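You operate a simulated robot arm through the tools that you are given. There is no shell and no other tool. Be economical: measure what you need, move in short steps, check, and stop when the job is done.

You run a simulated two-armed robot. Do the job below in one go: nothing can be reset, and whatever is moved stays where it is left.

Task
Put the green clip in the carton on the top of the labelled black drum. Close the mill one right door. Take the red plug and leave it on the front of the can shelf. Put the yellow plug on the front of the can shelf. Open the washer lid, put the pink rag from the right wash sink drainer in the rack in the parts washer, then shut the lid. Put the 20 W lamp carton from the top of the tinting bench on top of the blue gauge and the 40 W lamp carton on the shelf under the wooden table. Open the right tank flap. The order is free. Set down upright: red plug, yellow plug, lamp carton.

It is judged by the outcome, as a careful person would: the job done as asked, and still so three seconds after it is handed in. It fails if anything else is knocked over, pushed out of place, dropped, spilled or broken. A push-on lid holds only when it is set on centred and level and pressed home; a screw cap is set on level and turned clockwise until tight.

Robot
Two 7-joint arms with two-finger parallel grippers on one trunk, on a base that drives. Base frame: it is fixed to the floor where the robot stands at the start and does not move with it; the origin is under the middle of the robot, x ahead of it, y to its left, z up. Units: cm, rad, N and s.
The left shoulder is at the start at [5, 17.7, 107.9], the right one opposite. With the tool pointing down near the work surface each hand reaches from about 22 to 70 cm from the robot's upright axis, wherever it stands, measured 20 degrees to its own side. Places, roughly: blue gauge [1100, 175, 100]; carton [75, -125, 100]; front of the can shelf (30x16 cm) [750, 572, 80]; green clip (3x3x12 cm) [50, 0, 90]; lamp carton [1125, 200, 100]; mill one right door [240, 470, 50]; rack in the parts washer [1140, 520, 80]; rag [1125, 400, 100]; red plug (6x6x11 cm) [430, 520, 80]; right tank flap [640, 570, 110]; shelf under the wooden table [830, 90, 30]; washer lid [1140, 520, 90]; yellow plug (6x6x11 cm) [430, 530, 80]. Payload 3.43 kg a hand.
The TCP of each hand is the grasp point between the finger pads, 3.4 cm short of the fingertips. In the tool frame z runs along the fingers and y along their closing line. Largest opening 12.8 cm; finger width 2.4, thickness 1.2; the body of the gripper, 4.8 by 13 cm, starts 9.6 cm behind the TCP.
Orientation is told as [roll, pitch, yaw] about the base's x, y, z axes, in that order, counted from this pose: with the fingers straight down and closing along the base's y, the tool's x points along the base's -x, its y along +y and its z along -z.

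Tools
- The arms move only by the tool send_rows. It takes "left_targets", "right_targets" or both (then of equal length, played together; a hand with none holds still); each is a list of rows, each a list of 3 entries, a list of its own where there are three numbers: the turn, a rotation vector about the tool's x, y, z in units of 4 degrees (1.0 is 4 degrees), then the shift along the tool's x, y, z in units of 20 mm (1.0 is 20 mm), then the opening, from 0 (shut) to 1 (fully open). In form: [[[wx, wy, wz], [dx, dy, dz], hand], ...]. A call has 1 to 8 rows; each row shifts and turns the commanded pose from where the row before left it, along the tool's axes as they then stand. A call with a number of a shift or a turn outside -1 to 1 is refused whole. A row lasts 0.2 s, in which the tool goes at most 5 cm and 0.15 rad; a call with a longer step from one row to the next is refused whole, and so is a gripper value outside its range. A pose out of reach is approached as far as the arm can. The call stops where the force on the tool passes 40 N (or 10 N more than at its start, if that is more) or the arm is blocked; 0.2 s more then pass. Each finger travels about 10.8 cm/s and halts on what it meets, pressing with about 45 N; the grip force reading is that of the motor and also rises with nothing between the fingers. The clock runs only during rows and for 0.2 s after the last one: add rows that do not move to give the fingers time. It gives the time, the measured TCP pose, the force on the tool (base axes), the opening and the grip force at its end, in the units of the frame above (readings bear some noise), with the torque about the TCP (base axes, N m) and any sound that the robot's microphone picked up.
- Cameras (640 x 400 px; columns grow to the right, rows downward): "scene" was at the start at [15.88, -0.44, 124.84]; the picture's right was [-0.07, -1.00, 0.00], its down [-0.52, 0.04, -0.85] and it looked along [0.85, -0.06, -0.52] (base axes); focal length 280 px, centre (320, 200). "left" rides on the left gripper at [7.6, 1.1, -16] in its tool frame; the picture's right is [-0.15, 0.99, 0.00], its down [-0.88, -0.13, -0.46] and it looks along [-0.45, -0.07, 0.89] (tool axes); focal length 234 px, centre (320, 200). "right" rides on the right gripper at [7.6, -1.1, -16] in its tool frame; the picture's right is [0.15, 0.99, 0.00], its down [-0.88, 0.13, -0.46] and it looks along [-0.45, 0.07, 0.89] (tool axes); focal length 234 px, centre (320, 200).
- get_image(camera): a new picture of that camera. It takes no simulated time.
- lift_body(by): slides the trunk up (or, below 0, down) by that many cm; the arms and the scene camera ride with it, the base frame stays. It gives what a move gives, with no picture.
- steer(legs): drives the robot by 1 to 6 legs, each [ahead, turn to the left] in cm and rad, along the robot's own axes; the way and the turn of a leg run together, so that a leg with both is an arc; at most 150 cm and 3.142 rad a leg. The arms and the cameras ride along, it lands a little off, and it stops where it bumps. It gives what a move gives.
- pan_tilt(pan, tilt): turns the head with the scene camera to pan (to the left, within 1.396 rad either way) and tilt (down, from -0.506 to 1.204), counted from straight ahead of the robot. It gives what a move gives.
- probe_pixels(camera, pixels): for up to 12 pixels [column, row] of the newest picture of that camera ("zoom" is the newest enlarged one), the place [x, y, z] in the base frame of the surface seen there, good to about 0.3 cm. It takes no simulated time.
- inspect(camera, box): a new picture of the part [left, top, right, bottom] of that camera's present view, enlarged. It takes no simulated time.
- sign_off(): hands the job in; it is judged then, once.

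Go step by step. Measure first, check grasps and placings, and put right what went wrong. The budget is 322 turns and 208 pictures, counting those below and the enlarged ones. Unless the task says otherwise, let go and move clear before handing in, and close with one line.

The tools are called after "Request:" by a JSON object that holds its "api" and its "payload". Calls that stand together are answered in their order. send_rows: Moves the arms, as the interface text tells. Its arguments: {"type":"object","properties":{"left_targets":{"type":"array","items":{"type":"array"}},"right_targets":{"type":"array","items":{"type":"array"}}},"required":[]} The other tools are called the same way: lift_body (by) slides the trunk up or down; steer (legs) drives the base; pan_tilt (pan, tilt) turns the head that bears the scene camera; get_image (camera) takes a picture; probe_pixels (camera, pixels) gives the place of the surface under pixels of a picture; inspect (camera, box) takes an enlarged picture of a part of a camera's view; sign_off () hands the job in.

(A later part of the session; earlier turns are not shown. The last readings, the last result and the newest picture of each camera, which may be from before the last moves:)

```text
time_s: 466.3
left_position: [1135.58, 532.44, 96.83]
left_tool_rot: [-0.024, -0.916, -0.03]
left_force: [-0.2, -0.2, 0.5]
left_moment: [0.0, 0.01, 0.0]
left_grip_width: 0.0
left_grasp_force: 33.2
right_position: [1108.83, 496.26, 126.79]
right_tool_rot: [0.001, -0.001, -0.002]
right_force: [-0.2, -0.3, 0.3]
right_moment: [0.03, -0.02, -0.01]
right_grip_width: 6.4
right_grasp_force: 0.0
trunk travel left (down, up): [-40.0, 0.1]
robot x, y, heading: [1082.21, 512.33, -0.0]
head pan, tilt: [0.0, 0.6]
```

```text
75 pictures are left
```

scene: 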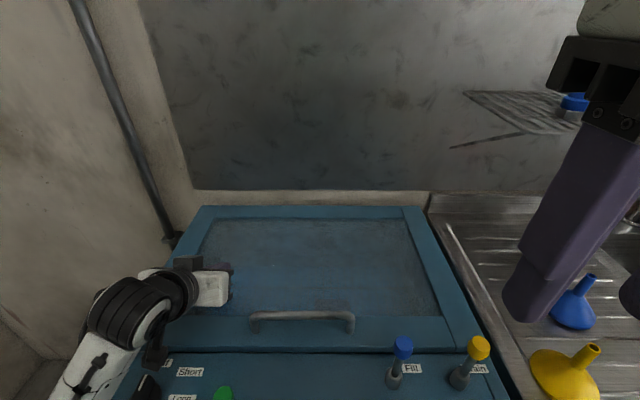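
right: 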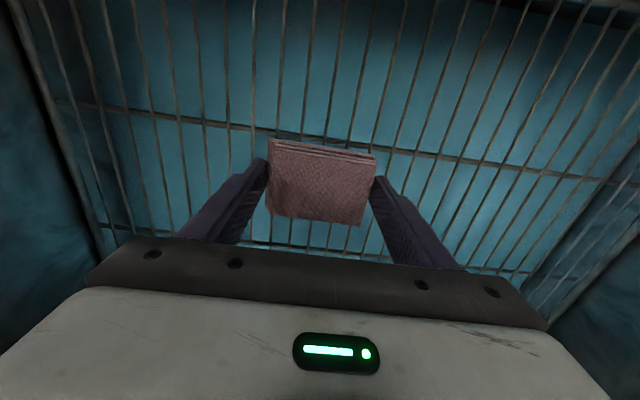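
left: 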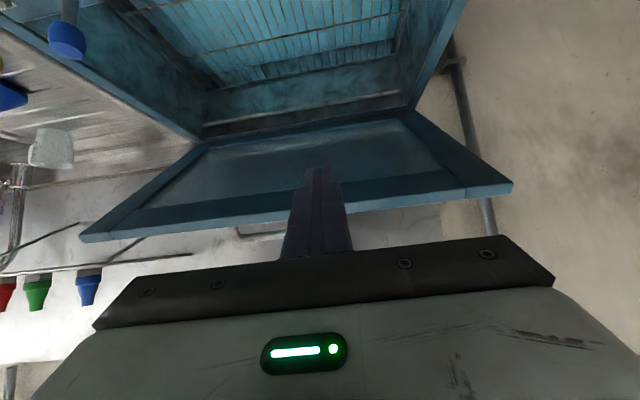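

The lid appears shut. Checking the front edge height, then pressing lightly to confirm.

Request:
{"api": "probe_pixels", "payload": {"camera": "scene", "pixels": [[300, 335], [420, 335], [300, 230], [300, 346], [300, 315]]}}

Request:
{"api": "send_rows", "payload": {"left_targets": [[[0, 0, 0], [0.4, 0, 0.3], 0.0], [[0, 0, 0], [0.4, 0, 0.3], 0.0], [[0, 0, 0], [0.4, 0, 0.3], 0.0]]}}

Request:
{"api": "inspect", "payload": {"camera": "scene", "box": [140, 190, 500, 400]}}

```text
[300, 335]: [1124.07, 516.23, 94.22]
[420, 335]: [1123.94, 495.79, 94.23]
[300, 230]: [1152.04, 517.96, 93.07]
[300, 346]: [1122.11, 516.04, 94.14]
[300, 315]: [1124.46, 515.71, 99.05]
```

```text
time_s: 467.0
left_position: [1135.86, 532.47, 96.28]
left_tool_rot: [-0.03, -0.959, -0.027]
left_force: [-3.8, -0.4, 12.6]
left_moment: [-0.01, -0.11, 0.0]
left_grip_width: 0.02
left_grasp_force: 33.1
right_position: [1108.79, 496.31, 126.66]
right_tool_rot: [0.001, -0.001, 0.0]
right_force: [0.6, 0.4, 0.4]
right_moment: [0.0, 0.08, -0.02]
right_grip_width: 6.39
right_grasp_force: 0.0
trunk travel left (down, up): [-40.0, 0.1]
robot x, y, heading: [1082.53, 512.63, 0.002]
head pan, tilt: [0.0, 0.6]
stopped in row 3 (left hand): the force on the tool passed its limit at 44 N (the readings are from after the stop); the commanded pose is now the measured one
```

```text
1.78 times, centred on (320, 295) of scene
```

zoom: 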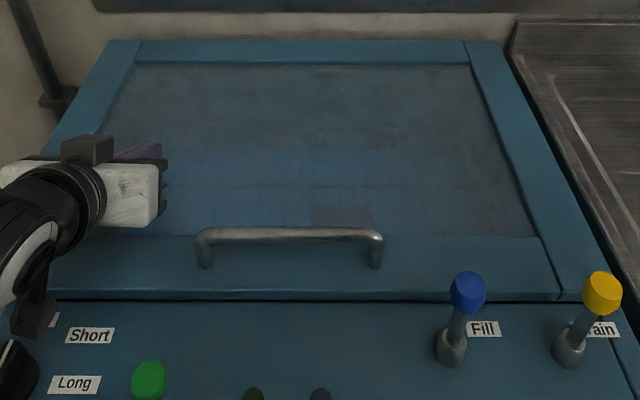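

Lid is shut (front edge z 94.2 as originally). Raising the left hand, backing away, and straightening.

Request:
{"api": "send_rows", "payload": {"left_targets": [[[0, 0, 0], [-0.8, 0, -0.6], 0.0], [[0, 0, 0], [-0.8, 0, -0.6], 0.0], [[0, 0, 0], [-0.8, 0, -0.6], 0.0], [[0, 0, 0], [-0.8, 0, -0.6], 0.0], [[0, 0, 0], [-0.8, 0, -0.6], 0.0], [[0, 0, 0], [-0.8, 0, -0.6], 0.0], [[0, 0, 0], [-0.8, 0, -0.6], 0.0], [[0, 0, 0], [-0.8, 0, -0.6], 0.0]]}}

Request:
{"api": "steer", "payload": {"legs": [[-40, 0]]}}

Request:
{"api": "send_rows", "payload": {"left_targets": [[[0, 1, 0], [0, 0, 0], 0.5], [[0, 1, 0], [0, 0, 0], 0.5], [[0, 1, 0], [0, 0, 0], 0.5], [[0, 1, 0], [0, 0, 0], 0.5], [[0, 1, 0], [0, 0, 0], 0.5], [[0, 1, 0], [0, 0, 0], 0.5], [[0, 1, 0], [0, 0, 0], 0.5], [[0, 1, 0], [0, 0, 0], 0.5]]}}

Request:
{"api": "send_rows", "payload": {"left_targets": [[[-0.4, 1, 0], [0.8, 0, 0], 0.5], [[0, 1, 0], [0.8, 0, 0], 0.5], [[0, 1, 0], [0.8, 0, 0], 0.5], [[0, 1, 0], [0.8, 0, 0], 0.5], [[0, 1, 0], [0.8, 0, 0], 0.5], [[0, 0.7, 0], [0.8, 0, 0], 0.5]]}}

Request:
{"api": "get_image", "payload": {"camera": "scene"}}

```text
time_s: 468.8
left_position: [1135.49, 532.92, 111.82]
left_tool_rot: [-0.027, -0.947, -0.03]
left_force: [-0.3, -0.2, 0.9]
left_moment: [-0.01, -0.03, 0.0]
left_grip_width: 0.0
left_grasp_force: 33.1
right_position: [1108.81, 496.21, 126.86]
right_tool_rot: [0.003, -0.002, -0.003]
right_force: [-0.1, -0.1, -0.4]
right_moment: [0.01, 0.0, -0.02]
right_grip_width: 6.4
right_grasp_force: 0.1
trunk travel left (down, up): [-40.0, 0.1]
robot x, y, heading: [1082.24, 512.43, 0.001]
head pan, tilt: [0.0, 0.6]
```

```text
time_s: 471.2
left_position: [1096.32, 532.64, 111.79]
left_tool_rot: [-0.027, -0.951, -0.029]
left_force: [-0.2, 0.3, -0.2]
left_moment: [-0.01, -0.01, 0.04]
left_grip_width: 0.0
left_grasp_force: 33.1
right_position: [1069.7, 496.04, 126.68]
right_tool_rot: [0.002, -0.002, -0.002]
right_force: [0.3, 0.5, 0.0]
right_moment: [0.04, 0.0, 0.0]
right_grip_width: 6.4
right_grasp_force: 0.1
trunk travel left (down, up): [-40.0, 0.1]
robot x, y, heading: [1042.81, 512.31, -0.001]
head pan, tilt: [0.0, 0.6]
```

```text
time_s: 473.1
left_position: [1096.38, 532.78, 111.76]
left_tool_rot: [-0.018, -0.389, -0.043]
left_force: [0.6, 0.2, -0.2]
left_moment: [-0.02, -0.02, 0.04]
left_grip_width: 6.39
left_grasp_force: 0.1
right_position: [1069.57, 496.13, 126.63]
right_tool_rot: [0.002, -0.002, -0.002]
right_force: [0.1, 0.3, 0.7]
right_moment: [-0.04, 0.04, 0.0]
right_grip_width: 6.4
right_grasp_force: 0.1
trunk travel left (down, up): [-40.0, 0.1]
robot x, y, heading: [1043.12, 512.22, 0.003]
head pan, tilt: [0.0, 0.6]
```

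```text
time_s: 474.4
left_position: [1086.92, 533.15, 109.77]
left_tool_rot: [0.009, 0.009, -0.042]
left_force: [0.0, -0.4, 0.4]
left_moment: [0.01, -0.03, 0.02]
left_grip_width: 6.41
left_grasp_force: 0.0
right_position: [1069.55, 496.2, 126.75]
right_tool_rot: [0.0, -0.002, -0.002]
right_force: [0.7, 0.4, 0.1]
right_moment: [0.04, 0.0, -0.01]
right_grip_width: 6.39
right_grasp_force: 0.0
trunk travel left (down, up): [-40.0, 0.1]
robot x, y, heading: [1043.01, 512.46, 0.005]
head pan, tilt: [0.0, 0.6]
```

```text
73 pictures are left
```

scene: 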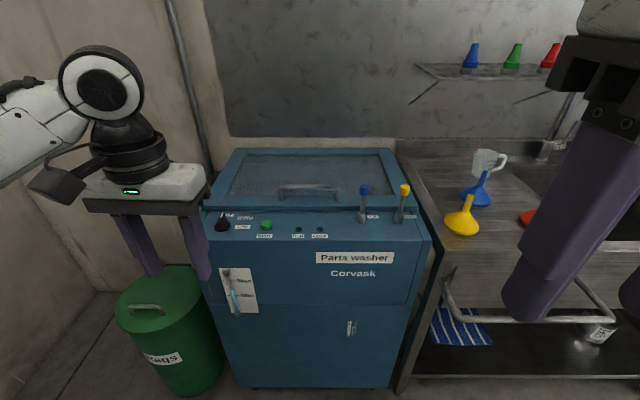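

Lid closed, all standing. Turning south (-y) to look along toward the tinting bench.

Request:
{"api": "probe_pixels", "payload": {"camera": "scene", "pixels": [[300, 350], [300, 260], [180, 350]]}}

Request:
{"api": "steer", "payload": {"legs": [[0, -1.57]]}}

Request:
{"api": "pan_tilt", "payload": {"pan": 0.0, "tilt": 0.3}}

Request:
{"api": "get_image", "payload": {"camera": "scene"}}

```text
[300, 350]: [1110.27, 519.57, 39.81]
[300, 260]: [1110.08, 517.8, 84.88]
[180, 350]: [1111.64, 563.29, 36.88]
```

```text
time_s: 478.7
left_position: [1063.53, 468.22, 109.73]
left_tool_rot: [0.011, 0.008, -1.618]
left_force: [-0.6, 0.2, -0.9]
left_moment: [0.01, -0.04, 0.04]
left_grip_width: 6.4
left_grasp_force: 0.1
right_position: [1026.81, 485.88, 126.74]
right_tool_rot: [0.001, 0.0, -1.579]
right_force: [-0.1, -0.3, 0.9]
right_moment: [0.0, 0.0, 0.02]
right_grip_width: 6.4
right_grasp_force: 0.1
trunk travel left (down, up): [-40.0, 0.1]
robot x, y, heading: [1042.87, 512.53, -1.576]
head pan, tilt: [0.0, 0.6]
```

```text
time_s: 479.5
left_position: [1063.71, 468.2, 109.54]
left_tool_rot: [0.01, 0.007, -1.616]
left_force: [-0.1, 0.7, -0.1]
left_moment: [-0.02, -0.03, 0.0]
left_grip_width: 6.4
left_grasp_force: 0.0
right_position: [1026.7, 485.91, 126.79]
right_tool_rot: [0.003, -0.002, -1.578]
right_force: [-1.1, -0.8, -0.4]
right_moment: [0.02, 0.01, 0.0]
right_grip_width: 6.4
right_grasp_force: 0.1
trunk travel left (down, up): [-40.0, 0.1]
robot x, y, heading: [1043.26, 512.54, -1.579]
head pan, tilt: [0.0, 0.3]
```

```text
72 pictures are left
```

scene: 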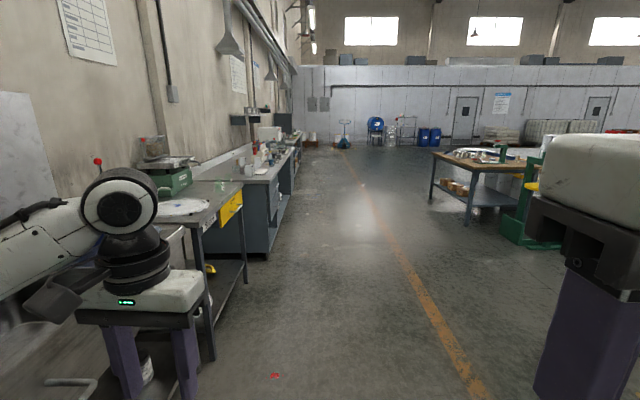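

The lane is clear; the wooden table is on the right at (485,165). Driving 275 cm south, then facing the bench (+x).

Request:
{"api": "steer", "payload": {"legs": [[145, 0], [150, 0], [0, 1.57]]}}

Request:
{"api": "pan_tilt", "payload": {"pan": 0.0, "tilt": 0.45}}

Request:
{"api": "get_image", "payload": {"camera": "scene"}}

```text
time_s: 497.4
left_position: [1081.71, 235.03, 109.73]
left_tool_rot: [0.01, 0.008, -0.125]
left_force: [-0.1, 1.2, -0.6]
left_moment: [0.0, -0.01, -0.01]
left_grip_width: 6.39
left_grasp_force: 0.1
right_position: [1061.38, 199.52, 126.8]
right_tool_rot: [0.002, -0.003, -0.086]
right_force: [0.2, -0.7, -0.8]
right_moment: [0.01, -0.05, 0.01]
right_grip_width: 6.38
right_grasp_force: 0.1
trunk travel left (down, up): [-40.0, 0.1]
robot x, y, heading: [1036.42, 218.01, -0.08]
head pan, tilt: [0.0, 0.3]
```

```text
time_s: 498.1
left_position: [1081.75, 234.85, 109.68]
left_tool_rot: [0.011, 0.006, -0.127]
left_force: [-0.4, 0.1, -0.3]
left_moment: [-0.01, -0.02, -0.01]
left_grip_width: 6.36
left_grasp_force: 0.0
right_position: [1061.33, 199.6, 126.81]
right_tool_rot: [0.002, -0.002, -0.087]
right_force: [0.0, -1.0, 0.6]
right_moment: [-0.03, 0.01, 0.0]
right_grip_width: 6.43
right_grasp_force: 0.1
trunk travel left (down, up): [-40.0, 0.1]
robot x, y, heading: [1036.41, 217.95, -0.083]
head pan, tilt: [0.0, 0.45]
```

```text
71 pictures are left
```

scene: 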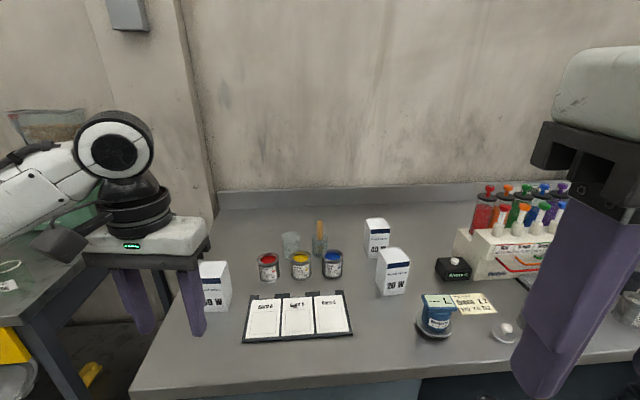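

Cartons at (213,287), (393,270), (377,237); blue gauge near (436,315). Zooming to read labels.

Request:
{"api": "inspect", "payload": {"camera": "scene", "box": [340, 200, 540, 350]}}

Request:
{"api": "inspect", "payload": {"camera": "scene", "box": [150, 220, 350, 350]}}

Request:
{"api": "probe_pixels", "payload": {"camera": "scene", "pixels": [[393, 253], [393, 275], [377, 222], [377, 240], [213, 268], [216, 290], [436, 300], [436, 315], [436, 330], [420, 325], [453, 320], [300, 315]]}}

```text
2.67 times, centred on (440, 275) of scene
```

zoom: 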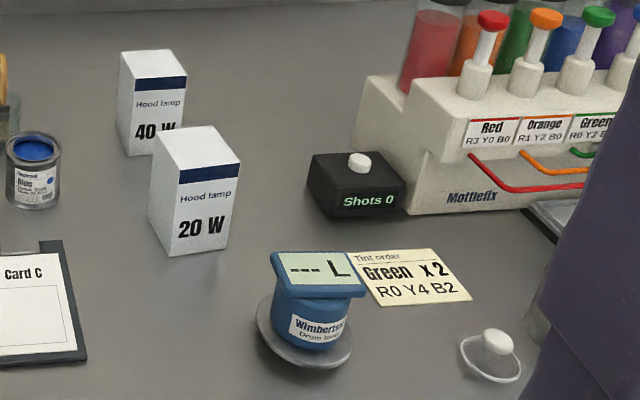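

```text
3.08 times, centred on (250, 285) of scene
```

zoom: 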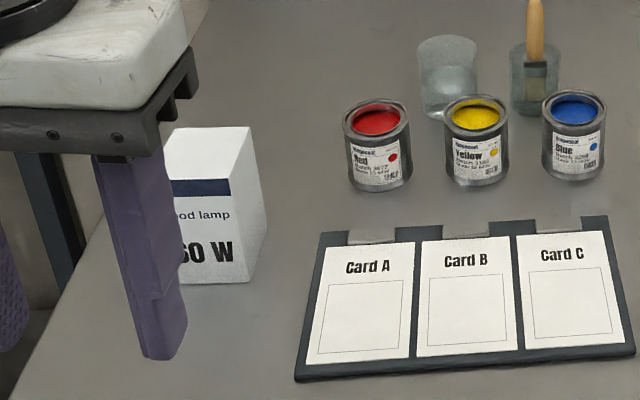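

```text
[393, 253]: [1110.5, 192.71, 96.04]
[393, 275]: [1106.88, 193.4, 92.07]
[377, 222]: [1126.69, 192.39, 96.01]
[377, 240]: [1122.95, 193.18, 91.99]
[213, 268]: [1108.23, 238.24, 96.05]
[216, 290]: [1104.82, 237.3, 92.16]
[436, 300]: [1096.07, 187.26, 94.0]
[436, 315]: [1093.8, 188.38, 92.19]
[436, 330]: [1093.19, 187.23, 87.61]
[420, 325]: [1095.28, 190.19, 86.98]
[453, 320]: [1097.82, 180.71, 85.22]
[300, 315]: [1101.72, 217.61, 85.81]
```

Labels are clear: 20 W at (393,270), 40 W behind it at (377,237), 60 W at left. Driving 16 cm closer and correcting heading for fine measuring.

Request:
{"api": "probe_pixels", "payload": {"camera": "scene", "pixels": [[300, 372], [130, 385], [410, 375], [525, 370]]}}

Request:
{"api": "steer", "payload": {"legs": [[0, 0.08], [14, 0]]}}

Request:
{"api": "send_rows", "payload": {"right_targets": [[[0, 0, 0], [0, -1, 0], 0.75], [[0, 0, 0], [0, -1, 0], 0.75], [[0, 0, 0], [0, -1, 0], 0.75], [[0, 0, 0], [0, -1, 0], 0.75], [[0, 0, 0], [0, -1, 0], 0.75]], "left_targets": [[[-0.1, -0.1, -0.5], [0, 0.5, 0], 0.5], [[0, 0, 0], [0, 0.5, -1], 0.5], [[0, 0, 0], [0, 0.5, -1], 0.5], [[0, 0, 0], [0, 0.5, -1], 0.5], [[0, 0, 0], [0, 0.5, -1], 0.5]]}}

Request:
{"api": "pan_tilt", "payload": {"pan": -0.3, "tilt": 0.65}}

Request:
{"api": "get_image", "payload": {"camera": "scene"}}

```text
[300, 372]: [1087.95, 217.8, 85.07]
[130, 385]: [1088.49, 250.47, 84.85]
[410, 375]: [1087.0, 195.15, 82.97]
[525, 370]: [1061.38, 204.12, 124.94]
```

```text
time_s: 500.0
left_position: [1094.52, 238.51, 109.66]
left_tool_rot: [0.011, 0.007, -0.046]
left_force: [0.2, -0.1, -0.5]
left_moment: [0.02, 0.03, 0.02]
left_grip_width: 6.4
left_grasp_force: 0.1
right_position: [1076.91, 201.7, 126.73]
right_tool_rot: [0.001, 0.0, -0.009]
right_force: [0.8, -0.2, 0.1]
right_moment: [-0.02, 0.02, 0.01]
right_grip_width: 6.41
right_grasp_force: 0.0
trunk travel left (down, up): [-40.0, 0.1]
robot x, y, heading: [1050.46, 217.88, -0.004]
head pan, tilt: [0.0, 0.45]
```

```text
time_s: 501.2
left_position: [1094.33, 243.34, 117.82]
left_tool_rot: [0.017, 0.0, -0.013]
left_force: [0.8, -0.5, 0.2]
left_moment: [0.02, -0.02, 0.0]
left_grip_width: 6.39
left_grasp_force: 0.0
right_position: [1076.6, 191.5, 126.79]
right_tool_rot: [0.002, -0.002, -0.006]
right_force: [-0.5, 0.0, -0.9]
right_moment: [0.01, 0.01, 0.02]
right_grip_width: 9.59
right_grasp_force: 0.2
trunk travel left (down, up): [-40.0, 0.1]
robot x, y, heading: [1050.78, 218.05, -0.001]
head pan, tilt: [0.0, 0.45]
```

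```text
time_s: 502.0
left_position: [1094.4, 243.33, 117.72]
left_tool_rot: [0.017, 0.001, -0.011]
left_force: [-1.0, 0.2, 0.7]
left_moment: [0.0, 0.01, 0.0]
left_grip_width: 6.4
left_grasp_force: 0.1
right_position: [1076.71, 191.53, 126.75]
right_tool_rot: [0.001, -0.001, -0.007]
right_force: [-0.5, 0.7, -0.2]
right_moment: [0.03, 0.01, -0.01]
right_grip_width: 9.63
right_grasp_force: 0.0
trunk travel left (down, up): [-40.0, 0.1]
robot x, y, heading: [1050.7, 217.68, -0.004]
head pan, tilt: [-0.3, 0.649]
```

```text
68 pictures are left
```

scene: 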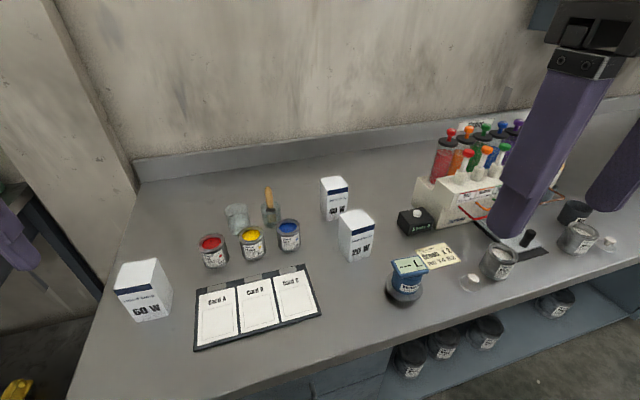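

Request:
{"api": "inspect", "payload": {"camera": "scene", "box": [300, 160, 460, 310]}}

Request:
{"api": "probe_pixels", "payload": {"camera": "scene", "pixels": [[339, 218], [352, 209], [374, 220], [360, 230], [356, 259], [392, 262], [422, 258], [427, 270], [398, 276], [410, 266], [405, 295], [355, 245]]}}

```text
2.67 times, centred on (380, 235) of scene
```

zoom: 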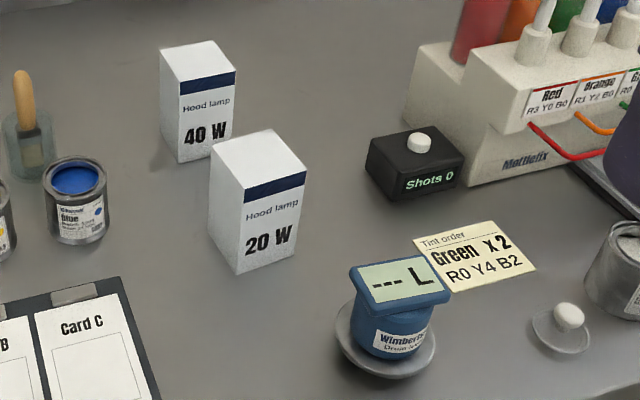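

```text
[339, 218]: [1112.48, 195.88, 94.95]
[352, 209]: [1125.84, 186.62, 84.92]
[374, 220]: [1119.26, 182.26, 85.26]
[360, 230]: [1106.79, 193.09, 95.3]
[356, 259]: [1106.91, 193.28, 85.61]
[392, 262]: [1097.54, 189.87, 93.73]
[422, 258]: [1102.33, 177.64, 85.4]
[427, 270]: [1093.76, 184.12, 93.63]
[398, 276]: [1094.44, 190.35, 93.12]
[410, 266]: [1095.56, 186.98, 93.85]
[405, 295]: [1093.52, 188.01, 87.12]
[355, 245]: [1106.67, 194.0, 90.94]
```

The gauge's display top is flat at z≈93.8. Probing exact corners of carton and gauge in the zoomed picture.

Request:
{"api": "probe_pixels", "payload": {"camera": "zoom", "pixels": [[356, 270], [424, 258], [444, 288], [378, 300], [400, 278], [213, 147], [268, 132], [303, 172], [246, 200], [258, 165], [166, 52], [232, 72]]}}

```text
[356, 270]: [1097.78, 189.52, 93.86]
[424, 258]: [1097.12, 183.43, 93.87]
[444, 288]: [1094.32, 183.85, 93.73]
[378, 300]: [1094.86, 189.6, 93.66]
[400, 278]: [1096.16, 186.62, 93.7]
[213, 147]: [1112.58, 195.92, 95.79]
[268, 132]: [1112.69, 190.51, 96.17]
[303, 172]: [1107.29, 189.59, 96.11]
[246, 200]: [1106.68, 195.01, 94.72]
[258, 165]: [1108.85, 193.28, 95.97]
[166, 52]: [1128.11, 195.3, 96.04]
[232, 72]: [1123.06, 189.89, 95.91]
```

Gauge top centre ≈(1096.1,186.6), carton 20 W centre ≈(1109.8,192.8), 6×6 cm. Pulling left hand back, lowering trunk 20 cm, and moving the right hand over the carton.

Request:
{"api": "send_rows", "payload": {"left_targets": [[[0, 0, 0], [1, 0, 0], 0.5], [[0, 0, 0], [1, 0, 0], 0.5], [[0, 0, 0], [1, 0, 0], 0.5], [[0, 0, 0], [1, 0, 0], 0.5], [[0, 0, 0], [1, 0, 0], 0.5], [[0, 0, 0], [1, 0, 0], 0.5], [[0, 0, 0], [0, 0, 0], 0.5], [[0, 0, 0], [0, 0, 0], 0.5]], "right_targets": [[[0, 0, 0], [-1, 0, 0], 0.75], [[0, 0, 0], [-1, 0, 0], 0.75], [[0, 0, 0], [-1, 0, 0], 0.75], [[0, 0, 0], [-1, 0, 0], 0.75], [[0, 0, 0], [-1, 0, 0], 0.75], [[0, 0, 0], [-1, 0, 0], 0.75], [[0, 0, 0], [-1, 0, 0], 0.75], [[0, 0, 0], [-1, 0, 0], 0.75]]}}

Request:
{"api": "lift_body", "payload": {"by": -20}}

Request:
{"api": "send_rows", "payload": {"right_targets": [[[0, 0, 0], [-1, 0.1, 0], 0.75], [[0, 0, 0], [-1, 0.1, 0], 0.75], [[0, 0, 0], [-1, 0.1, 0], 0.75], [[0, 0, 0], [-1, 0.1, 0], 0.75], [[0, 0, 0], [-1, 0.1, 0], 0.75], [[0, 0, 0], [-1, 0.1, 0], 0.75], [[0, 0, 0], [-1, 0, 0], 0.75], [[0, 0, 0], [-1, 0, 0], 0.75]]}}

Request:
{"api": "get_image", "payload": {"camera": "right"}}

```text
time_s: 503.8
left_position: [1082.72, 243.73, 117.83]
left_tool_rot: [0.018, 0.001, -0.011]
left_force: [-0.2, -0.9, 0.6]
left_moment: [0.0, 0.0, 0.0]
left_grip_width: 6.39
left_grasp_force: 0.1
right_position: [1092.91, 191.54, 126.73]
right_tool_rot: [0.001, -0.001, -0.006]
right_force: [0.4, -0.3, 0.5]
right_moment: [0.0, 0.02, -0.02]
right_grip_width: 9.59
right_grasp_force: 0.0
trunk travel left (down, up): [-40.0, 0.1]
robot x, y, heading: [1050.0, 218.27, -0.0]
head pan, tilt: [-0.3, 0.649]
```

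```text
time_s: 505.9
left_position: [1082.54, 243.57, 97.88]
left_tool_rot: [0.016, -0.001, -0.012]
left_force: [-0.1, 0.4, 0.0]
left_moment: [0.03, 0.0, 0.03]
left_grip_width: 6.42
left_grasp_force: 0.0
right_position: [1092.89, 191.53, 106.75]
right_tool_rot: [0.002, -0.001, -0.006]
right_force: [0.1, -0.7, 0.8]
right_moment: [0.03, 0.03, -0.03]
right_grip_width: 9.6
right_grasp_force: 0.1
trunk travel left (down, up): [-20.0, 20.1]
robot x, y, heading: [1050.33, 217.53, -0.003]
head pan, tilt: [-0.3, 0.649]
```

```text
time_s: 507.7
left_position: [1082.61, 243.57, 97.79]
left_tool_rot: [0.017, 0.0, -0.011]
left_force: [-0.6, 0.0, 0.3]
left_moment: [0.02, 0.04, 0.02]
left_grip_width: 6.41
left_grasp_force: 0.1
right_position: [1108.7, 192.74, 106.73]
right_tool_rot: [0.004, 0.0, -0.005]
right_force: [-1.0, 0.5, 0.2]
right_moment: [0.0, -0.01, -0.02]
right_grip_width: 9.62
right_grasp_force: 0.2
trunk travel left (down, up): [-20.0, 20.1]
robot x, y, heading: [1050.54, 218.23, -0.003]
head pan, tilt: [-0.3, 0.649]
```

```text
66 pictures are left
```

right: 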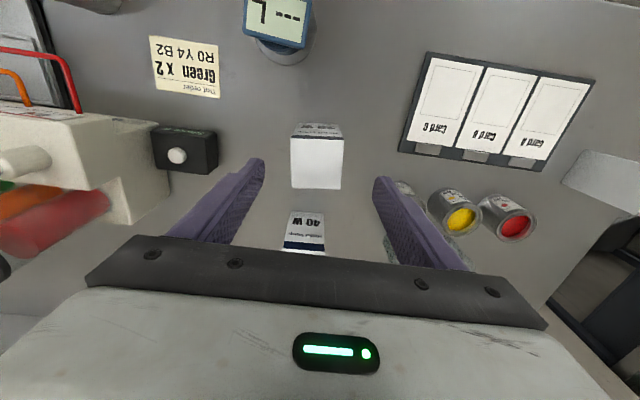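

The 20 W carton is centred and square to the fingers. Descending 14.7 cm and gripping.

Request:
{"api": "send_rows", "payload": {"right_targets": [[[0, 0, 0], [-0.2, 0, 1], 0.75], [[0, 0, 0], [-0.2, 0, 1], 0.75], [[0, 0, 0], [0, 0, 1], 0.75], [[0, 0, 0], [0, 0, 1], 0.75], [[0, 0, 0], [0, 0, 1], 0.75], [[0, 0, 0], [0, 0, 1], 0.75], [[0, 0, 0], [0, 0, 1], 0.75], [[0, 0, 0], [0, 0, 0.35], 0.75]]}}

Request:
{"api": "send_rows", "payload": {"right_targets": [[[0, 0, 0], [0, 0, 0], 0.5], [[0, 0, 0], [0, 0, 0], 0.35], [[0, 0, 0], [0, 0, 0], 0.35], [[0, 0, 0], [0, 0, 0], 0.35]]}}

Request:
{"api": "get_image", "payload": {"camera": "right"}}

```text
time_s: 509.5
left_position: [1082.55, 243.55, 97.8]
left_tool_rot: [0.018, 0.0, -0.013]
left_force: [-0.3, 0.2, 0.3]
left_moment: [-0.03, 0.02, 0.02]
left_grip_width: 6.4
left_grasp_force: 0.0
right_position: [1109.52, 192.63, 91.94]
right_tool_rot: [0.002, -0.003, -0.008]
right_force: [-0.3, 0.0, 0.3]
right_moment: [-0.01, -0.01, -0.03]
right_grip_width: 9.59
right_grasp_force: 0.1
trunk travel left (down, up): [-20.0, 20.1]
robot x, y, heading: [1050.42, 217.98, 0.0]
head pan, tilt: [-0.3, 0.649]
```

```text
time_s: 510.5
left_position: [1082.47, 243.71, 97.84]
left_tool_rot: [0.017, 0.0, -0.012]
left_force: [0.3, -0.3, 0.3]
left_moment: [-0.01, -0.01, -0.01]
left_grip_width: 6.41
left_grasp_force: 0.0
right_position: [1109.5, 192.71, 91.98]
right_tool_rot: [0.002, -0.002, -0.006]
right_force: [0.1, -0.7, -0.6]
right_moment: [-0.05, -0.05, -0.03]
right_grip_width: 6.16
right_grasp_force: 45.1
trunk travel left (down, up): [-20.0, 20.1]
robot x, y, heading: [1050.5, 218.03, 0.003]
head pan, tilt: [-0.3, 0.649]
```

```text
65 pictures are left
```

right: 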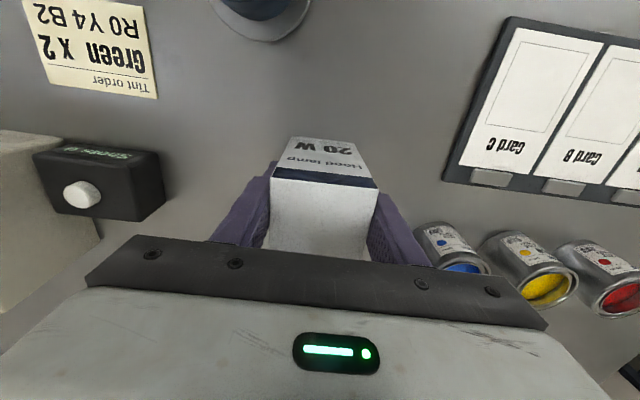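

Gripped (6.16 cm). Lifting 14 cm and moving over the gauge.

Request:
{"api": "send_rows", "payload": {"right_targets": [[[0, 0, 0], [0, 0, -0.5], 0.35], [[0, 0, 0], [0, 0, -1], 0.35], [[0, 0, 0], [0, 0, -1], 0.35], [[0, 0, 0], [0, 0, -1], 0.35], [[0, 0, 0], [0, 0, -1], 0.35], [[0, 0, 0], [0, 0, -1], 0.35], [[0, 0, 0], [0, 0, -1], 0.35], [[0, 0, 0], [0, 0, -0.5], 0.35]]}}

Request:
{"api": "send_rows", "payload": {"right_targets": [[[0, 0, 0], [0.85, -0.38, 0], 0.35], [[0, 0, 0], [0.85, -0.38, 0], 0.35], [[0, 0, 0], [0.85, -0.38, 0], 0.35], [[0, 0, 0], [0.85, -0.38, 0], 0.35], [[0, 0, 0], [0.85, -0.38, 0], 0.35], [[0, 0, 0], [0.85, -0.38, 0], 0.35], [[0, 0, 0], [0.85, -0.38, 0], 0.35], [[0, 0, 0], [0.85, -0.38, 0], 0.35]]}}

Request:
{"api": "get_image", "payload": {"camera": "scene"}}

Request:
{"api": "get_image", "payload": {"camera": "right"}}

```text
time_s: 512.3
left_position: [1082.63, 243.57, 97.81]
left_tool_rot: [0.017, 0.002, -0.012]
left_force: [-0.2, 1.0, -0.4]
left_moment: [0.01, 0.05, -0.01]
left_grip_width: 6.4
left_grasp_force: 0.1
right_position: [1109.45, 192.55, 106.07]
right_tool_rot: [0.002, 0.0, -0.008]
right_force: [0.2, 0.7, -1.2]
right_moment: [0.01, 0.01, -0.01]
right_grip_width: 6.15
right_grasp_force: 45.4
trunk travel left (down, up): [-20.0, 20.1]
robot x, y, heading: [1050.1, 217.56, 0.002]
head pan, tilt: [-0.3, 0.649]
```

```text
time_s: 514.1
left_position: [1082.65, 243.54, 97.77]
left_tool_rot: [0.019, 0.0, -0.012]
left_force: [0.4, 1.2, 0.1]
left_moment: [-0.01, -0.01, -0.02]
left_grip_width: 6.38
left_grasp_force: 0.1
right_position: [1096.02, 186.75, 105.94]
right_tool_rot: [0.003, -0.001, -0.006]
right_force: [0.0, 0.1, -1.6]
right_moment: [0.02, -0.02, -0.03]
right_grip_width: 6.14
right_grasp_force: 44.8
trunk travel left (down, up): [-20.0, 20.1]
robot x, y, heading: [1050.28, 218.2, -0.002]
head pan, tilt: [-0.3, 0.649]
```

```text
64 pictures are left
```

scene: 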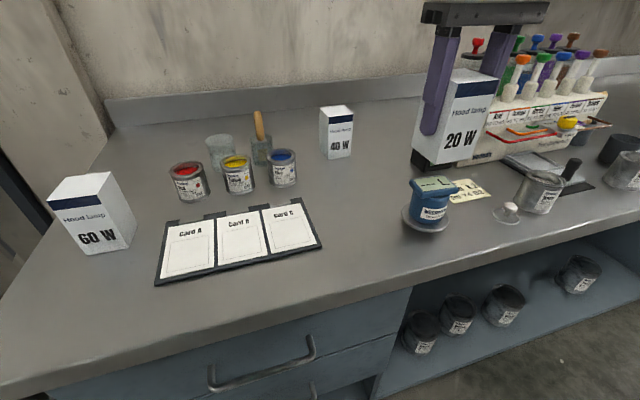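

```text
63 pictures are left
```

right: 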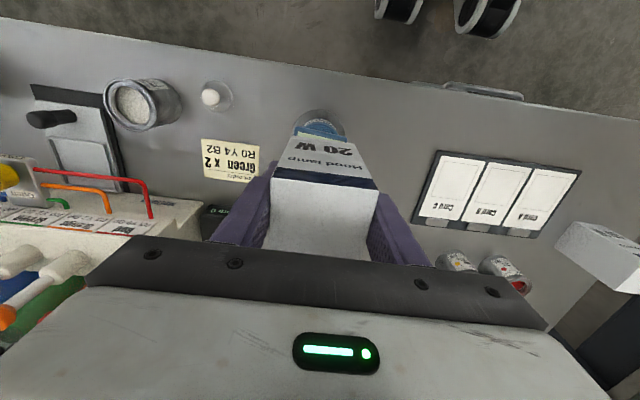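

Carton hovers at (1096,186.7). Re-measuring the gauge top from this closer view.

Request:
{"api": "inspect", "payload": {"camera": "scene", "box": [390, 130, 490, 240]}}

Request:
{"api": "probe_pixels", "payload": {"camera": "scene", "pixels": [[412, 182], [446, 178], [456, 188], [420, 193], [434, 185], [430, 180], [438, 190], [447, 135], [490, 130], [470, 155], [445, 155]]}}

```text
3.64 times, centred on (440, 185) of scene
```

zoom: 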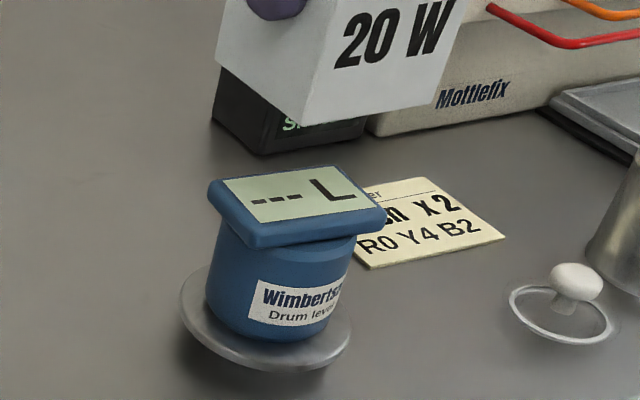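

```text
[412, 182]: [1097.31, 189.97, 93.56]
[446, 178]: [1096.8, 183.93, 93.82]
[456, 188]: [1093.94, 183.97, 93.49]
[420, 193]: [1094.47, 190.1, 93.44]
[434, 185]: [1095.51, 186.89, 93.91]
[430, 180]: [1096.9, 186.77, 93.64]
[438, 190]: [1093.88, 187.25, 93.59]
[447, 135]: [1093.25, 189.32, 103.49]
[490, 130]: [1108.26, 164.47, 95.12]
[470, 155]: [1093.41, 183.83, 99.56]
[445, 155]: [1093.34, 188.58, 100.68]
```

Gauge top centre ≈(1095.9,186.9); carton centre ≈(1096.4,186.6). Adjusting and lowering until contact.

Request:
{"api": "send_rows", "payload": {"right_targets": [[[0, 0, 0], [0.2, 0.1, 0.6], 0.35], [[0, 0, 0], [0, 0, 0.7], 0.35], [[0, 0, 0], [0, 0, 0.7], 0.35], [[0, 0, 0], [0, 0, 0.3], 0.35], [[0, 0, 0], [0, 0, 0.12], 0.35], [[0, 0, 0], [0, 0, 0.1], 0.35], [[0, 0, 0], [0, 0, 0], 0.35]]}}

Request:
{"api": "inspect", "payload": {"camera": "scene", "box": [380, 90, 520, 250]}}

```text
time_s: 515.7
left_position: [1082.69, 243.62, 97.68]
left_tool_rot: [0.017, -0.001, -0.013]
left_force: [-0.6, 0.3, -0.5]
left_moment: [0.01, -0.01, 0.0]
left_grip_width: 6.39
left_grasp_force: 0.0
right_position: [1095.53, 186.9, 100.99]
right_tool_rot: [0.001, -0.001, -0.007]
right_force: [0.4, -0.3, -1.0]
right_moment: [0.0, 0.0, 0.0]
right_grip_width: 6.13
right_grasp_force: 45.2
trunk travel left (down, up): [-20.0, 20.1]
robot x, y, heading: [1050.46, 217.91, -0.001]
head pan, tilt: [-0.3, 0.649]
```

```text
2.50 times, centred on (450, 170) of scene
```

zoom: 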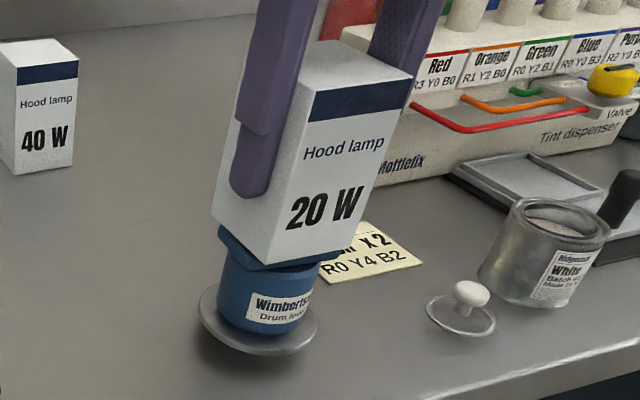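

Almost touching and well centred. Easing down in 2 mm steps.

Request:
{"api": "send_rows", "payload": {"right_targets": [[[0, 0, 0], [0, 0, 0.08], 0.35], [[0, 0, 0], [0, 0, 0.08], 0.35], [[0, 0, 0], [0, 0, 0], 0.35]]}}

```text
time_s: 516.5
left_position: [1082.54, 243.5, 97.86]
left_tool_rot: [0.019, -0.003, -0.012]
left_force: [-0.3, -0.5, 0.8]
left_moment: [0.0, 0.0, -0.02]
left_grip_width: 6.4
left_grasp_force: 0.0
right_position: [1095.62, 186.83, 100.64]
right_tool_rot: [0.002, -0.003, -0.007]
right_force: [0.6, 0.3, -1.3]
right_moment: [-0.02, 0.02, -0.01]
right_grip_width: 6.14
right_grasp_force: 45.6
trunk travel left (down, up): [-20.0, 20.1]
robot x, y, heading: [1050.37, 217.68, 0.001]
head pan, tilt: [-0.3, 0.649]
```

Request:
{"api": "send_rows", "payload": {"right_targets": [[[0, 0, 0], [0, 0, 0.08], 0.35], [[0, 0, 0], [0, 0, 0.08], 0.35], [[0, 0, 0], [0, 0, 0], 0.35]]}}

Request:
{"api": "inspect", "payload": {"camera": "scene", "box": [400, 150, 480, 240]}}

```text
time_s: 517.3
left_position: [1082.5, 243.58, 97.78]
left_tool_rot: [0.017, -0.002, -0.011]
left_force: [-0.1, 0.2, 0.0]
left_moment: [0.02, -0.01, 0.01]
left_grip_width: 6.41
left_grasp_force: 0.1
right_position: [1095.52, 186.69, 100.63]
right_tool_rot: [0.0, -0.007, -0.009]
right_force: [2.1, -3.7, 17.5]
right_moment: [-0.57, -0.09, 0.04]
right_grip_width: 6.15
right_grasp_force: 44.7
trunk travel left (down, up): [-20.0, 20.1]
robot x, y, heading: [1050.38, 217.95, -0.002]
head pan, tilt: [-0.3, 0.649]
```

```text
4.44 times, centred on (440, 195) of scene
```

zoom: 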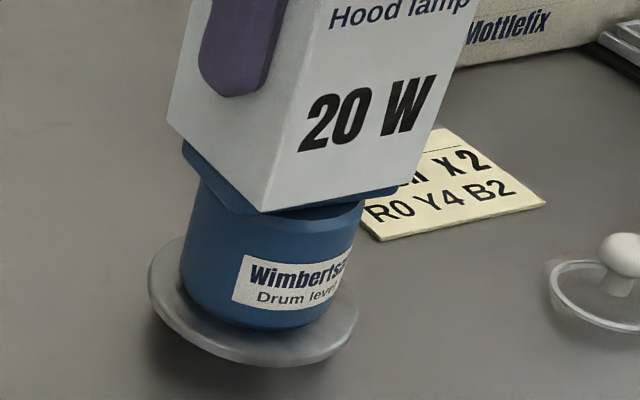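

Contact (17 N). Easing 1 mm up to unload, then opening slowly and evenly.

Request:
{"api": "send_rows", "payload": {"right_targets": [[[0, 0, 0], [0, 0, -0.08], 0.35], [[0, 0, 0], [0, 0, 0], 0.49], [[0, 0, 0], [0, 0, 0], 0.55], [[0, 0, 0], [0, 0, 0], 0.65], [[0, 0, 0], [0, 0, 0], 0.65]]}}

Request:
{"api": "get_image", "payload": {"camera": "scene"}}

```text
time_s: 518.5
left_position: [1082.6, 243.61, 97.77]
left_tool_rot: [0.017, 0.0, -0.013]
left_force: [-0.4, -0.8, 0.5]
left_moment: [-0.01, 0.0, 0.01]
left_grip_width: 6.38
left_grasp_force: 0.0
right_position: [1095.47, 186.82, 100.64]
right_tool_rot: [0.001, -0.003, -0.007]
right_force: [0.5, -0.1, -0.5]
right_moment: [-0.01, 0.0, 0.0]
right_grip_width: 8.33
right_grasp_force: 0.1
trunk travel left (down, up): [-20.0, 20.1]
robot x, y, heading: [1050.03, 218.05, -0.007]
head pan, tilt: [-0.3, 0.649]
```

```text
59 pictures are left
```

scene: 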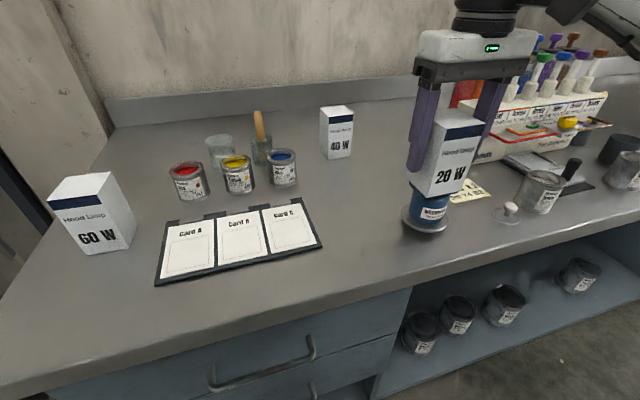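

The 20 W carton stands on the gauge. Raising the right hand straight up, clear, then backing off to shift the robot south for the 40 W carton with the left hand.

Request:
{"api": "send_rows", "payload": {"right_targets": [[[0, 0, 0], [0, 0, -0.5], 0.65], [[0, 0, 0], [0, 0, -1], 0.65], [[0, 0, 0], [0, 0, -1], 0.65], [[0, 0, 0], [0, 0, -1], 0.65], [[0, 0, 0], [0, 0, -1], 0.65], [[0, 0, 0], [0, 0, -1], 0.65], [[0, 0, 0], [0, 0, -1], 0.65], [[0, 0, 0], [0, 0, -1], 0.65]]}}

Request:
{"api": "lift_body", "payload": {"by": 12}}

Request:
{"api": "steer", "payload": {"legs": [[-35, 0]]}}

Request:
{"api": "get_image", "payload": {"camera": "scene"}}

```text
time_s: 520.3
left_position: [1082.53, 243.66, 97.78]
left_tool_rot: [0.017, 0.0, -0.013]
left_force: [0.7, 0.2, 0.4]
left_moment: [0.02, 0.01, -0.04]
left_grip_width: 6.37
left_grasp_force: 0.0
right_position: [1095.5, 186.69, 115.38]
right_tool_rot: [0.002, -0.002, -0.008]
right_force: [-0.8, 1.0, -0.2]
right_moment: [0.02, -0.02, 0.02]
right_grip_width: 8.3
right_grasp_force: 0.0
trunk travel left (down, up): [-20.0, 20.1]
robot x, y, heading: [1050.48, 218.07, -0.006]
head pan, tilt: [-0.3, 0.649]
```

```text
time_s: 521.8
left_position: [1082.66, 243.66, 109.7]
left_tool_rot: [0.018, 0.0, -0.011]
left_force: [-0.7, 0.1, -0.1]
left_moment: [0.0, 0.01, -0.01]
left_grip_width: 6.39
left_grasp_force: 0.1
right_position: [1095.48, 186.77, 127.58]
right_tool_rot: [0.001, -0.002, -0.006]
right_force: [-1.5, 0.1, -0.4]
right_moment: [0.01, -0.01, 0.01]
right_grip_width: 8.32
right_grasp_force: 0.0
trunk travel left (down, up): [-32.0, 8.1]
robot x, y, heading: [1050.43, 218.11, -0.002]
head pan, tilt: [-0.3, 0.649]
```

```text
time_s: 524.1
left_position: [1048.0, 243.68, 109.76]
left_tool_rot: [0.019, 0.0, -0.014]
left_force: [0.7, 0.0, 0.6]
left_moment: [0.0, 0.0, 0.05]
left_grip_width: 6.41
left_grasp_force: 0.0
right_position: [1060.84, 186.69, 127.48]
right_tool_rot: [0.001, -0.002, -0.009]
right_force: [0.0, 0.3, 0.7]
right_moment: [0.0, -0.03, -0.01]
right_grip_width: 8.33
right_grasp_force: 0.0
trunk travel left (down, up): [-32.0, 8.1]
robot x, y, heading: [1016.0, 218.23, -0.003]
head pan, tilt: [-0.3, 0.649]
```

```text
58 pictures are left
```

scene: 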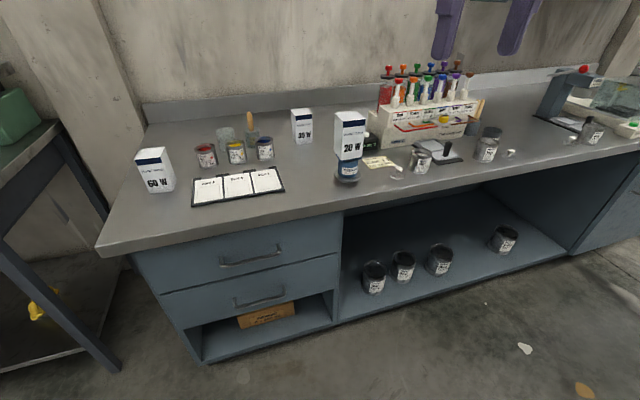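

The 20 W carton stands steadily. Measuring obstacles around the 40 W one; retracting the right hand and tilting the left hand forward 60°.

Request:
{"api": "probe_pixels", "payload": {"camera": "scene", "pixels": [[249, 117], [252, 140], [264, 140], [226, 132], [303, 112], [302, 128], [294, 112], [312, 112], [388, 72], [350, 118]]}}

Request:
{"api": "send_rows", "payload": {"left_targets": [[[-0.4, -1, 0], [-0.5, 0, 0.4], 0.7], [[0, -1, 0], [-0.5, 0, 0.4], 0.7], [[0, -1, 0], [-0.5, 0, 0.4], 0.7], [[0, -1, 0], [-0.5, 0, 0.4], 0.7], [[0, -1, 0], [-0.5, 0, 0.4], 0.7], [[0, -1, 0], [-0.5, 0, 0.4], 0.7], [[0, -1, 0], [-0.5, 0, 0.4], 0.7], [[0, -1, 0], [-0.5, 0, 0.4], 0.7]], "right_targets": [[[0, 0, 0], [1, 0, 0], 0.3], [[0, 0, 0], [1, 0, 0], 0.3], [[0, 0, 0], [1, 0, 0], 0.3], [[0, 0, 0], [1, 0, 0], 0.3], [[0, 0, 0], [1, 0, 0], 0.3], [[0, 0, 0], [1, 0, 0], 0.3], [[0, 0, 0], [1, 0, 0], 0.3], [[0, 0, 0], [1, 0, 0], 0.3]]}}

Request:
{"api": "send_rows", "payload": {"left_targets": [[[0, -1, 0], [-0.4, -0.6, 0.3], 0.7], [[0, -1, 0], [-0.4, -0.6, 0.3], 0.7], [[0, -1, 0], [-0.4, -0.6, 0.3], 0.7], [[0, -1, 0], [-0.4, -0.6, 0.3], 0.7], [[0, -1, 0], [-0.4, -0.6, 0.3], 0.7], [[0, -1, 0], [-0.4, -0.6, 0.3], 0.7], [[0, -1, 0], [-0.4, -0.6, 0.3], 0.7], [[0, 0, 0], [0, -0.6, 0], 0.7]]}}

```text
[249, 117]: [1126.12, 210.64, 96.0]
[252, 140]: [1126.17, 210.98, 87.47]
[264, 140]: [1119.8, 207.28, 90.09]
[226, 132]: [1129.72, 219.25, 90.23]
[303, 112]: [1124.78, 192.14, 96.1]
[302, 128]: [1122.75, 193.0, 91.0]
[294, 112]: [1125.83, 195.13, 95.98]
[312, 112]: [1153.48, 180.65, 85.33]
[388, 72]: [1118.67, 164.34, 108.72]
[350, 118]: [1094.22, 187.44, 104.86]
```

```text
time_s: 525.9
left_position: [1057.34, 243.61, 105.53]
left_tool_rot: [0.054, -0.559, -0.042]
left_force: [-0.6, 0.4, -0.2]
left_moment: [0.04, 0.0, -0.04]
left_grip_width: 8.95
left_grasp_force: 0.0
right_position: [1046.15, 188.15, 126.31]
right_tool_rot: [0.0, -0.002, -0.009]
right_force: [0.0, -0.1, -0.9]
right_moment: [0.01, -0.02, 0.0]
right_grip_width: 3.83
right_grasp_force: 0.1
right hand out of reach, approached as far as the arm can: row 7, 8
trunk travel left (down, up): [-32.0, 8.1]
robot x, y, heading: [1016.12, 217.71, -0.003]
head pan, tilt: [-0.3, 0.649]
```

```text
time_s: 527.7
left_position: [1064.06, 234.03, 105.92]
left_tool_rot: [0.092, -1.045, -0.093]
left_force: [0.8, 0.5, 0.5]
left_moment: [-0.02, -0.01, 0.0]
left_grip_width: 8.97
left_grasp_force: 0.1
right_position: [1046.17, 188.08, 126.19]
right_tool_rot: [0.003, -0.002, -0.008]
right_force: [-0.1, -0.3, 0.6]
right_moment: [-0.02, -0.03, -0.04]
right_grip_width: 3.83
right_grasp_force: 0.0
trunk travel left (down, up): [-32.0, 8.1]
robot x, y, heading: [1015.97, 218.07, 0.0]
head pan, tilt: [-0.3, 0.649]
```

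Clearances are good (glass y 211, blue pot y 207). Levelling the tool slightly and driving to about (1056,197).

Request:
{"api": "send_rows", "payload": {"left_targets": [[[0.33, 0, -0.57], [0, 0, 0], 0.7], [[0, 0, 0], [-0.8, 0, -0.5], 0.7], [[0, 0, 0], [-0.8, 0, -0.5], 0.7]]}}

Request:
{"api": "steer", "payload": {"legs": [[0, -0.61], [36.5, 0], [0, 0.61], [10, 0]]}}

Request:
{"api": "get_image", "payload": {"camera": "left"}}

```text
time_s: 528.5
left_position: [1063.9, 233.99, 109.76]
left_tool_rot: [0.0, -1.047, -0.011]
left_force: [-0.2, 0.2, -0.7]
left_moment: [-0.02, 0.01, 0.02]
left_grip_width: 8.94
left_grasp_force: 0.1
right_position: [1046.16, 188.05, 126.21]
right_tool_rot: [0.0, -0.002, -0.009]
right_force: [0.3, 0.0, 0.0]
right_moment: [0.0, 0.01, -0.01]
right_grip_width: 3.83
right_grasp_force: 0.0
trunk travel left (down, up): [-32.0, 8.1]
robot x, y, heading: [1015.98, 218.19, -0.002]
head pan, tilt: [-0.3, 0.649]
```

```text
time_s: 534.9
left_position: [1104.01, 213.63, 109.72]
left_tool_rot: [-0.002, -1.046, -0.003]
left_force: [-0.3, 0.0, -1.1]
left_moment: [0.03, -0.01, -0.01]
left_grip_width: 8.95
left_grasp_force: 0.1
right_position: [1086.46, 167.62, 126.26]
right_tool_rot: [0.001, -0.001, 0.001]
right_force: [0.3, -0.7, 0.5]
right_moment: [-0.04, 0.06, 0.03]
right_grip_width: 3.83
right_grasp_force: 0.0
trunk travel left (down, up): [-32.0, 8.1]
robot x, y, heading: [1055.93, 197.17, 0.005]
head pan, tilt: [-0.3, 0.649]
```

```text
57 pictures are left
```

left: 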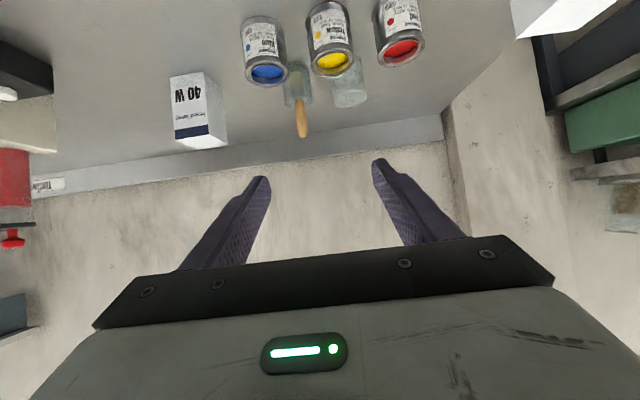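

Moving the left hand over the 40 W carton at height.

Request:
{"api": "send_rows", "payload": {"left_targets": [[[0, 0, 0], [-0.45, -1, 0.78], 0.75], [[0, 0, 0], [-0.45, -1, 0.78], 0.75], [[0, 0, 0], [-0.45, -1, 0.78], 0.75], [[0, 0, 0], [-0.45, -1, 0.78], 0.75], [[0, 0, 0], [-0.45, -1, 0.78], 0.75], [[0, 0, 0], [-0.45, -1, 0.78], 0.75], [[0, 0, 0], [-0.45, -1, 0.78], 0.75], [[0, 0, 0], [-0.45, -1, 0.78], 0.75]]}}

Request:
{"api": "send_rows", "payload": {"left_targets": [[[0, 0, 0], [-0.45, -0.63, 0.78], 0.75], [[0, 0, 0], [-0.45, -0.63, 0.78], 0.75], [[0, 0, 0], [-0.45, -0.63, 0.78], 0.75], [[0, 0, 0], [-0.45, -0.63, 0.78], 0.75]]}}

Request:
{"api": "get_image", "payload": {"camera": "left"}}

Request:
{"api": "get_image", "payload": {"camera": "scene"}}

```text
time_s: 536.7
left_position: [1118.19, 197.75, 109.67]
left_tool_rot: [0.0, -1.046, -0.007]
left_force: [-0.7, 0.1, 1.0]
left_moment: [-0.03, -0.03, 0.0]
left_grip_width: 9.6
left_grasp_force: 0.0
right_position: [1086.43, 167.7, 126.2]
right_tool_rot: [0.003, -0.002, 0.0]
right_force: [-0.4, -0.4, -0.7]
right_moment: [0.02, 0.02, 0.0]
right_grip_width: 3.84
right_grasp_force: 0.1
trunk travel left (down, up): [-32.0, 8.1]
robot x, y, heading: [1055.73, 197.49, 0.001]
head pan, tilt: [-0.3, 0.649]
```

```text
time_s: 537.7
left_position: [1125.27, 192.48, 109.69]
left_tool_rot: [0.0, -1.049, -0.005]
left_force: [-0.6, -0.6, -0.5]
left_moment: [0.0, 0.01, 0.04]
left_grip_width: 9.61
left_grasp_force: 0.0
right_position: [1086.52, 167.59, 126.28]
right_tool_rot: [0.004, -0.001, 0.0]
right_force: [-0.2, -0.1, 0.2]
right_moment: [-0.02, 0.02, 0.0]
right_grip_width: 3.83
right_grasp_force: 0.0
trunk travel left (down, up): [-32.0, 8.1]
robot x, y, heading: [1055.61, 197.42, 0.003]
head pan, tilt: [-0.3, 0.649]
```

```text
56 pictures are left
```

left: 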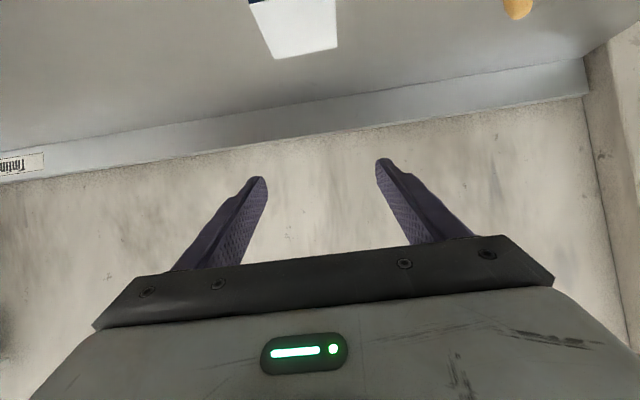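

```text
55 pictures are left
```

scene: 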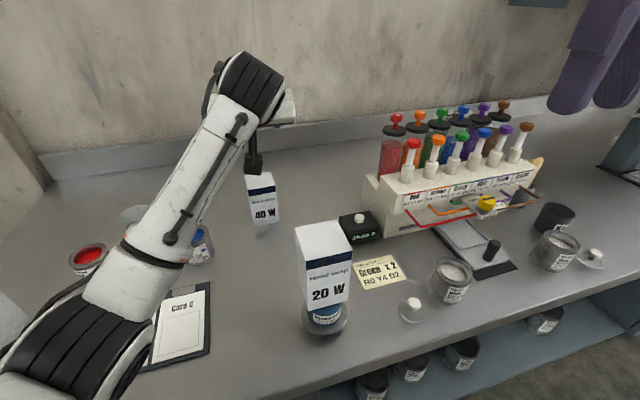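

Forearm passes clear of the 20 W carton. Checking the forearm and elbow positions before descending.

Request:
{"api": "probe_pixels", "payload": {"camera": "scene", "pixels": [[140, 260], [190, 190], [240, 90], [60, 330], [120, 310]]}}

Request:
{"api": "send_rows", "payload": {"left_targets": [[[0, 0, 0], [0.87, 0, 0.5], 0.75], [[0, 0, 0], [0.87, 0, 0.5], 0.75], [[0, 0, 0], [0.87, 0, 0.5], 0.75], [[0, 0, 0], [0.87, 0, 0.5], 0.75]]}}

Request:
{"api": "get_image", "payload": {"camera": "scene"}}

```text
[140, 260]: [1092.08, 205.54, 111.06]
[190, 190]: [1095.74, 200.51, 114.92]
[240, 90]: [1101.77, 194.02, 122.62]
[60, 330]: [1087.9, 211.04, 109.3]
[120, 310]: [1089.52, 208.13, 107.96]
```

```text
time_s: 538.7
left_position: [1125.96, 193.7, 102.43]
left_tool_rot: [0.013, -1.06, 0.001]
left_force: [0.6, 0.0, -0.8]
left_moment: [0.02, -0.01, 0.0]
left_grip_width: 9.61
left_grasp_force: 0.0
right_position: [1086.46, 167.72, 126.3]
right_tool_rot: [0.004, -0.002, -0.002]
right_force: [0.6, 0.4, 0.7]
right_moment: [0.01, 0.01, 0.02]
right_grip_width: 3.82
right_grasp_force: 0.1
trunk travel left (down, up): [-32.0, 8.1]
robot x, y, heading: [1056.15, 197.18, 0.009]
head pan, tilt: [-0.3, 0.649]
```

```text
54 pictures are left
```

scene: 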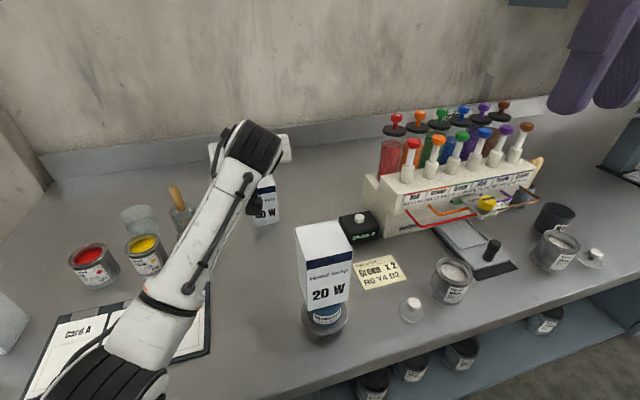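

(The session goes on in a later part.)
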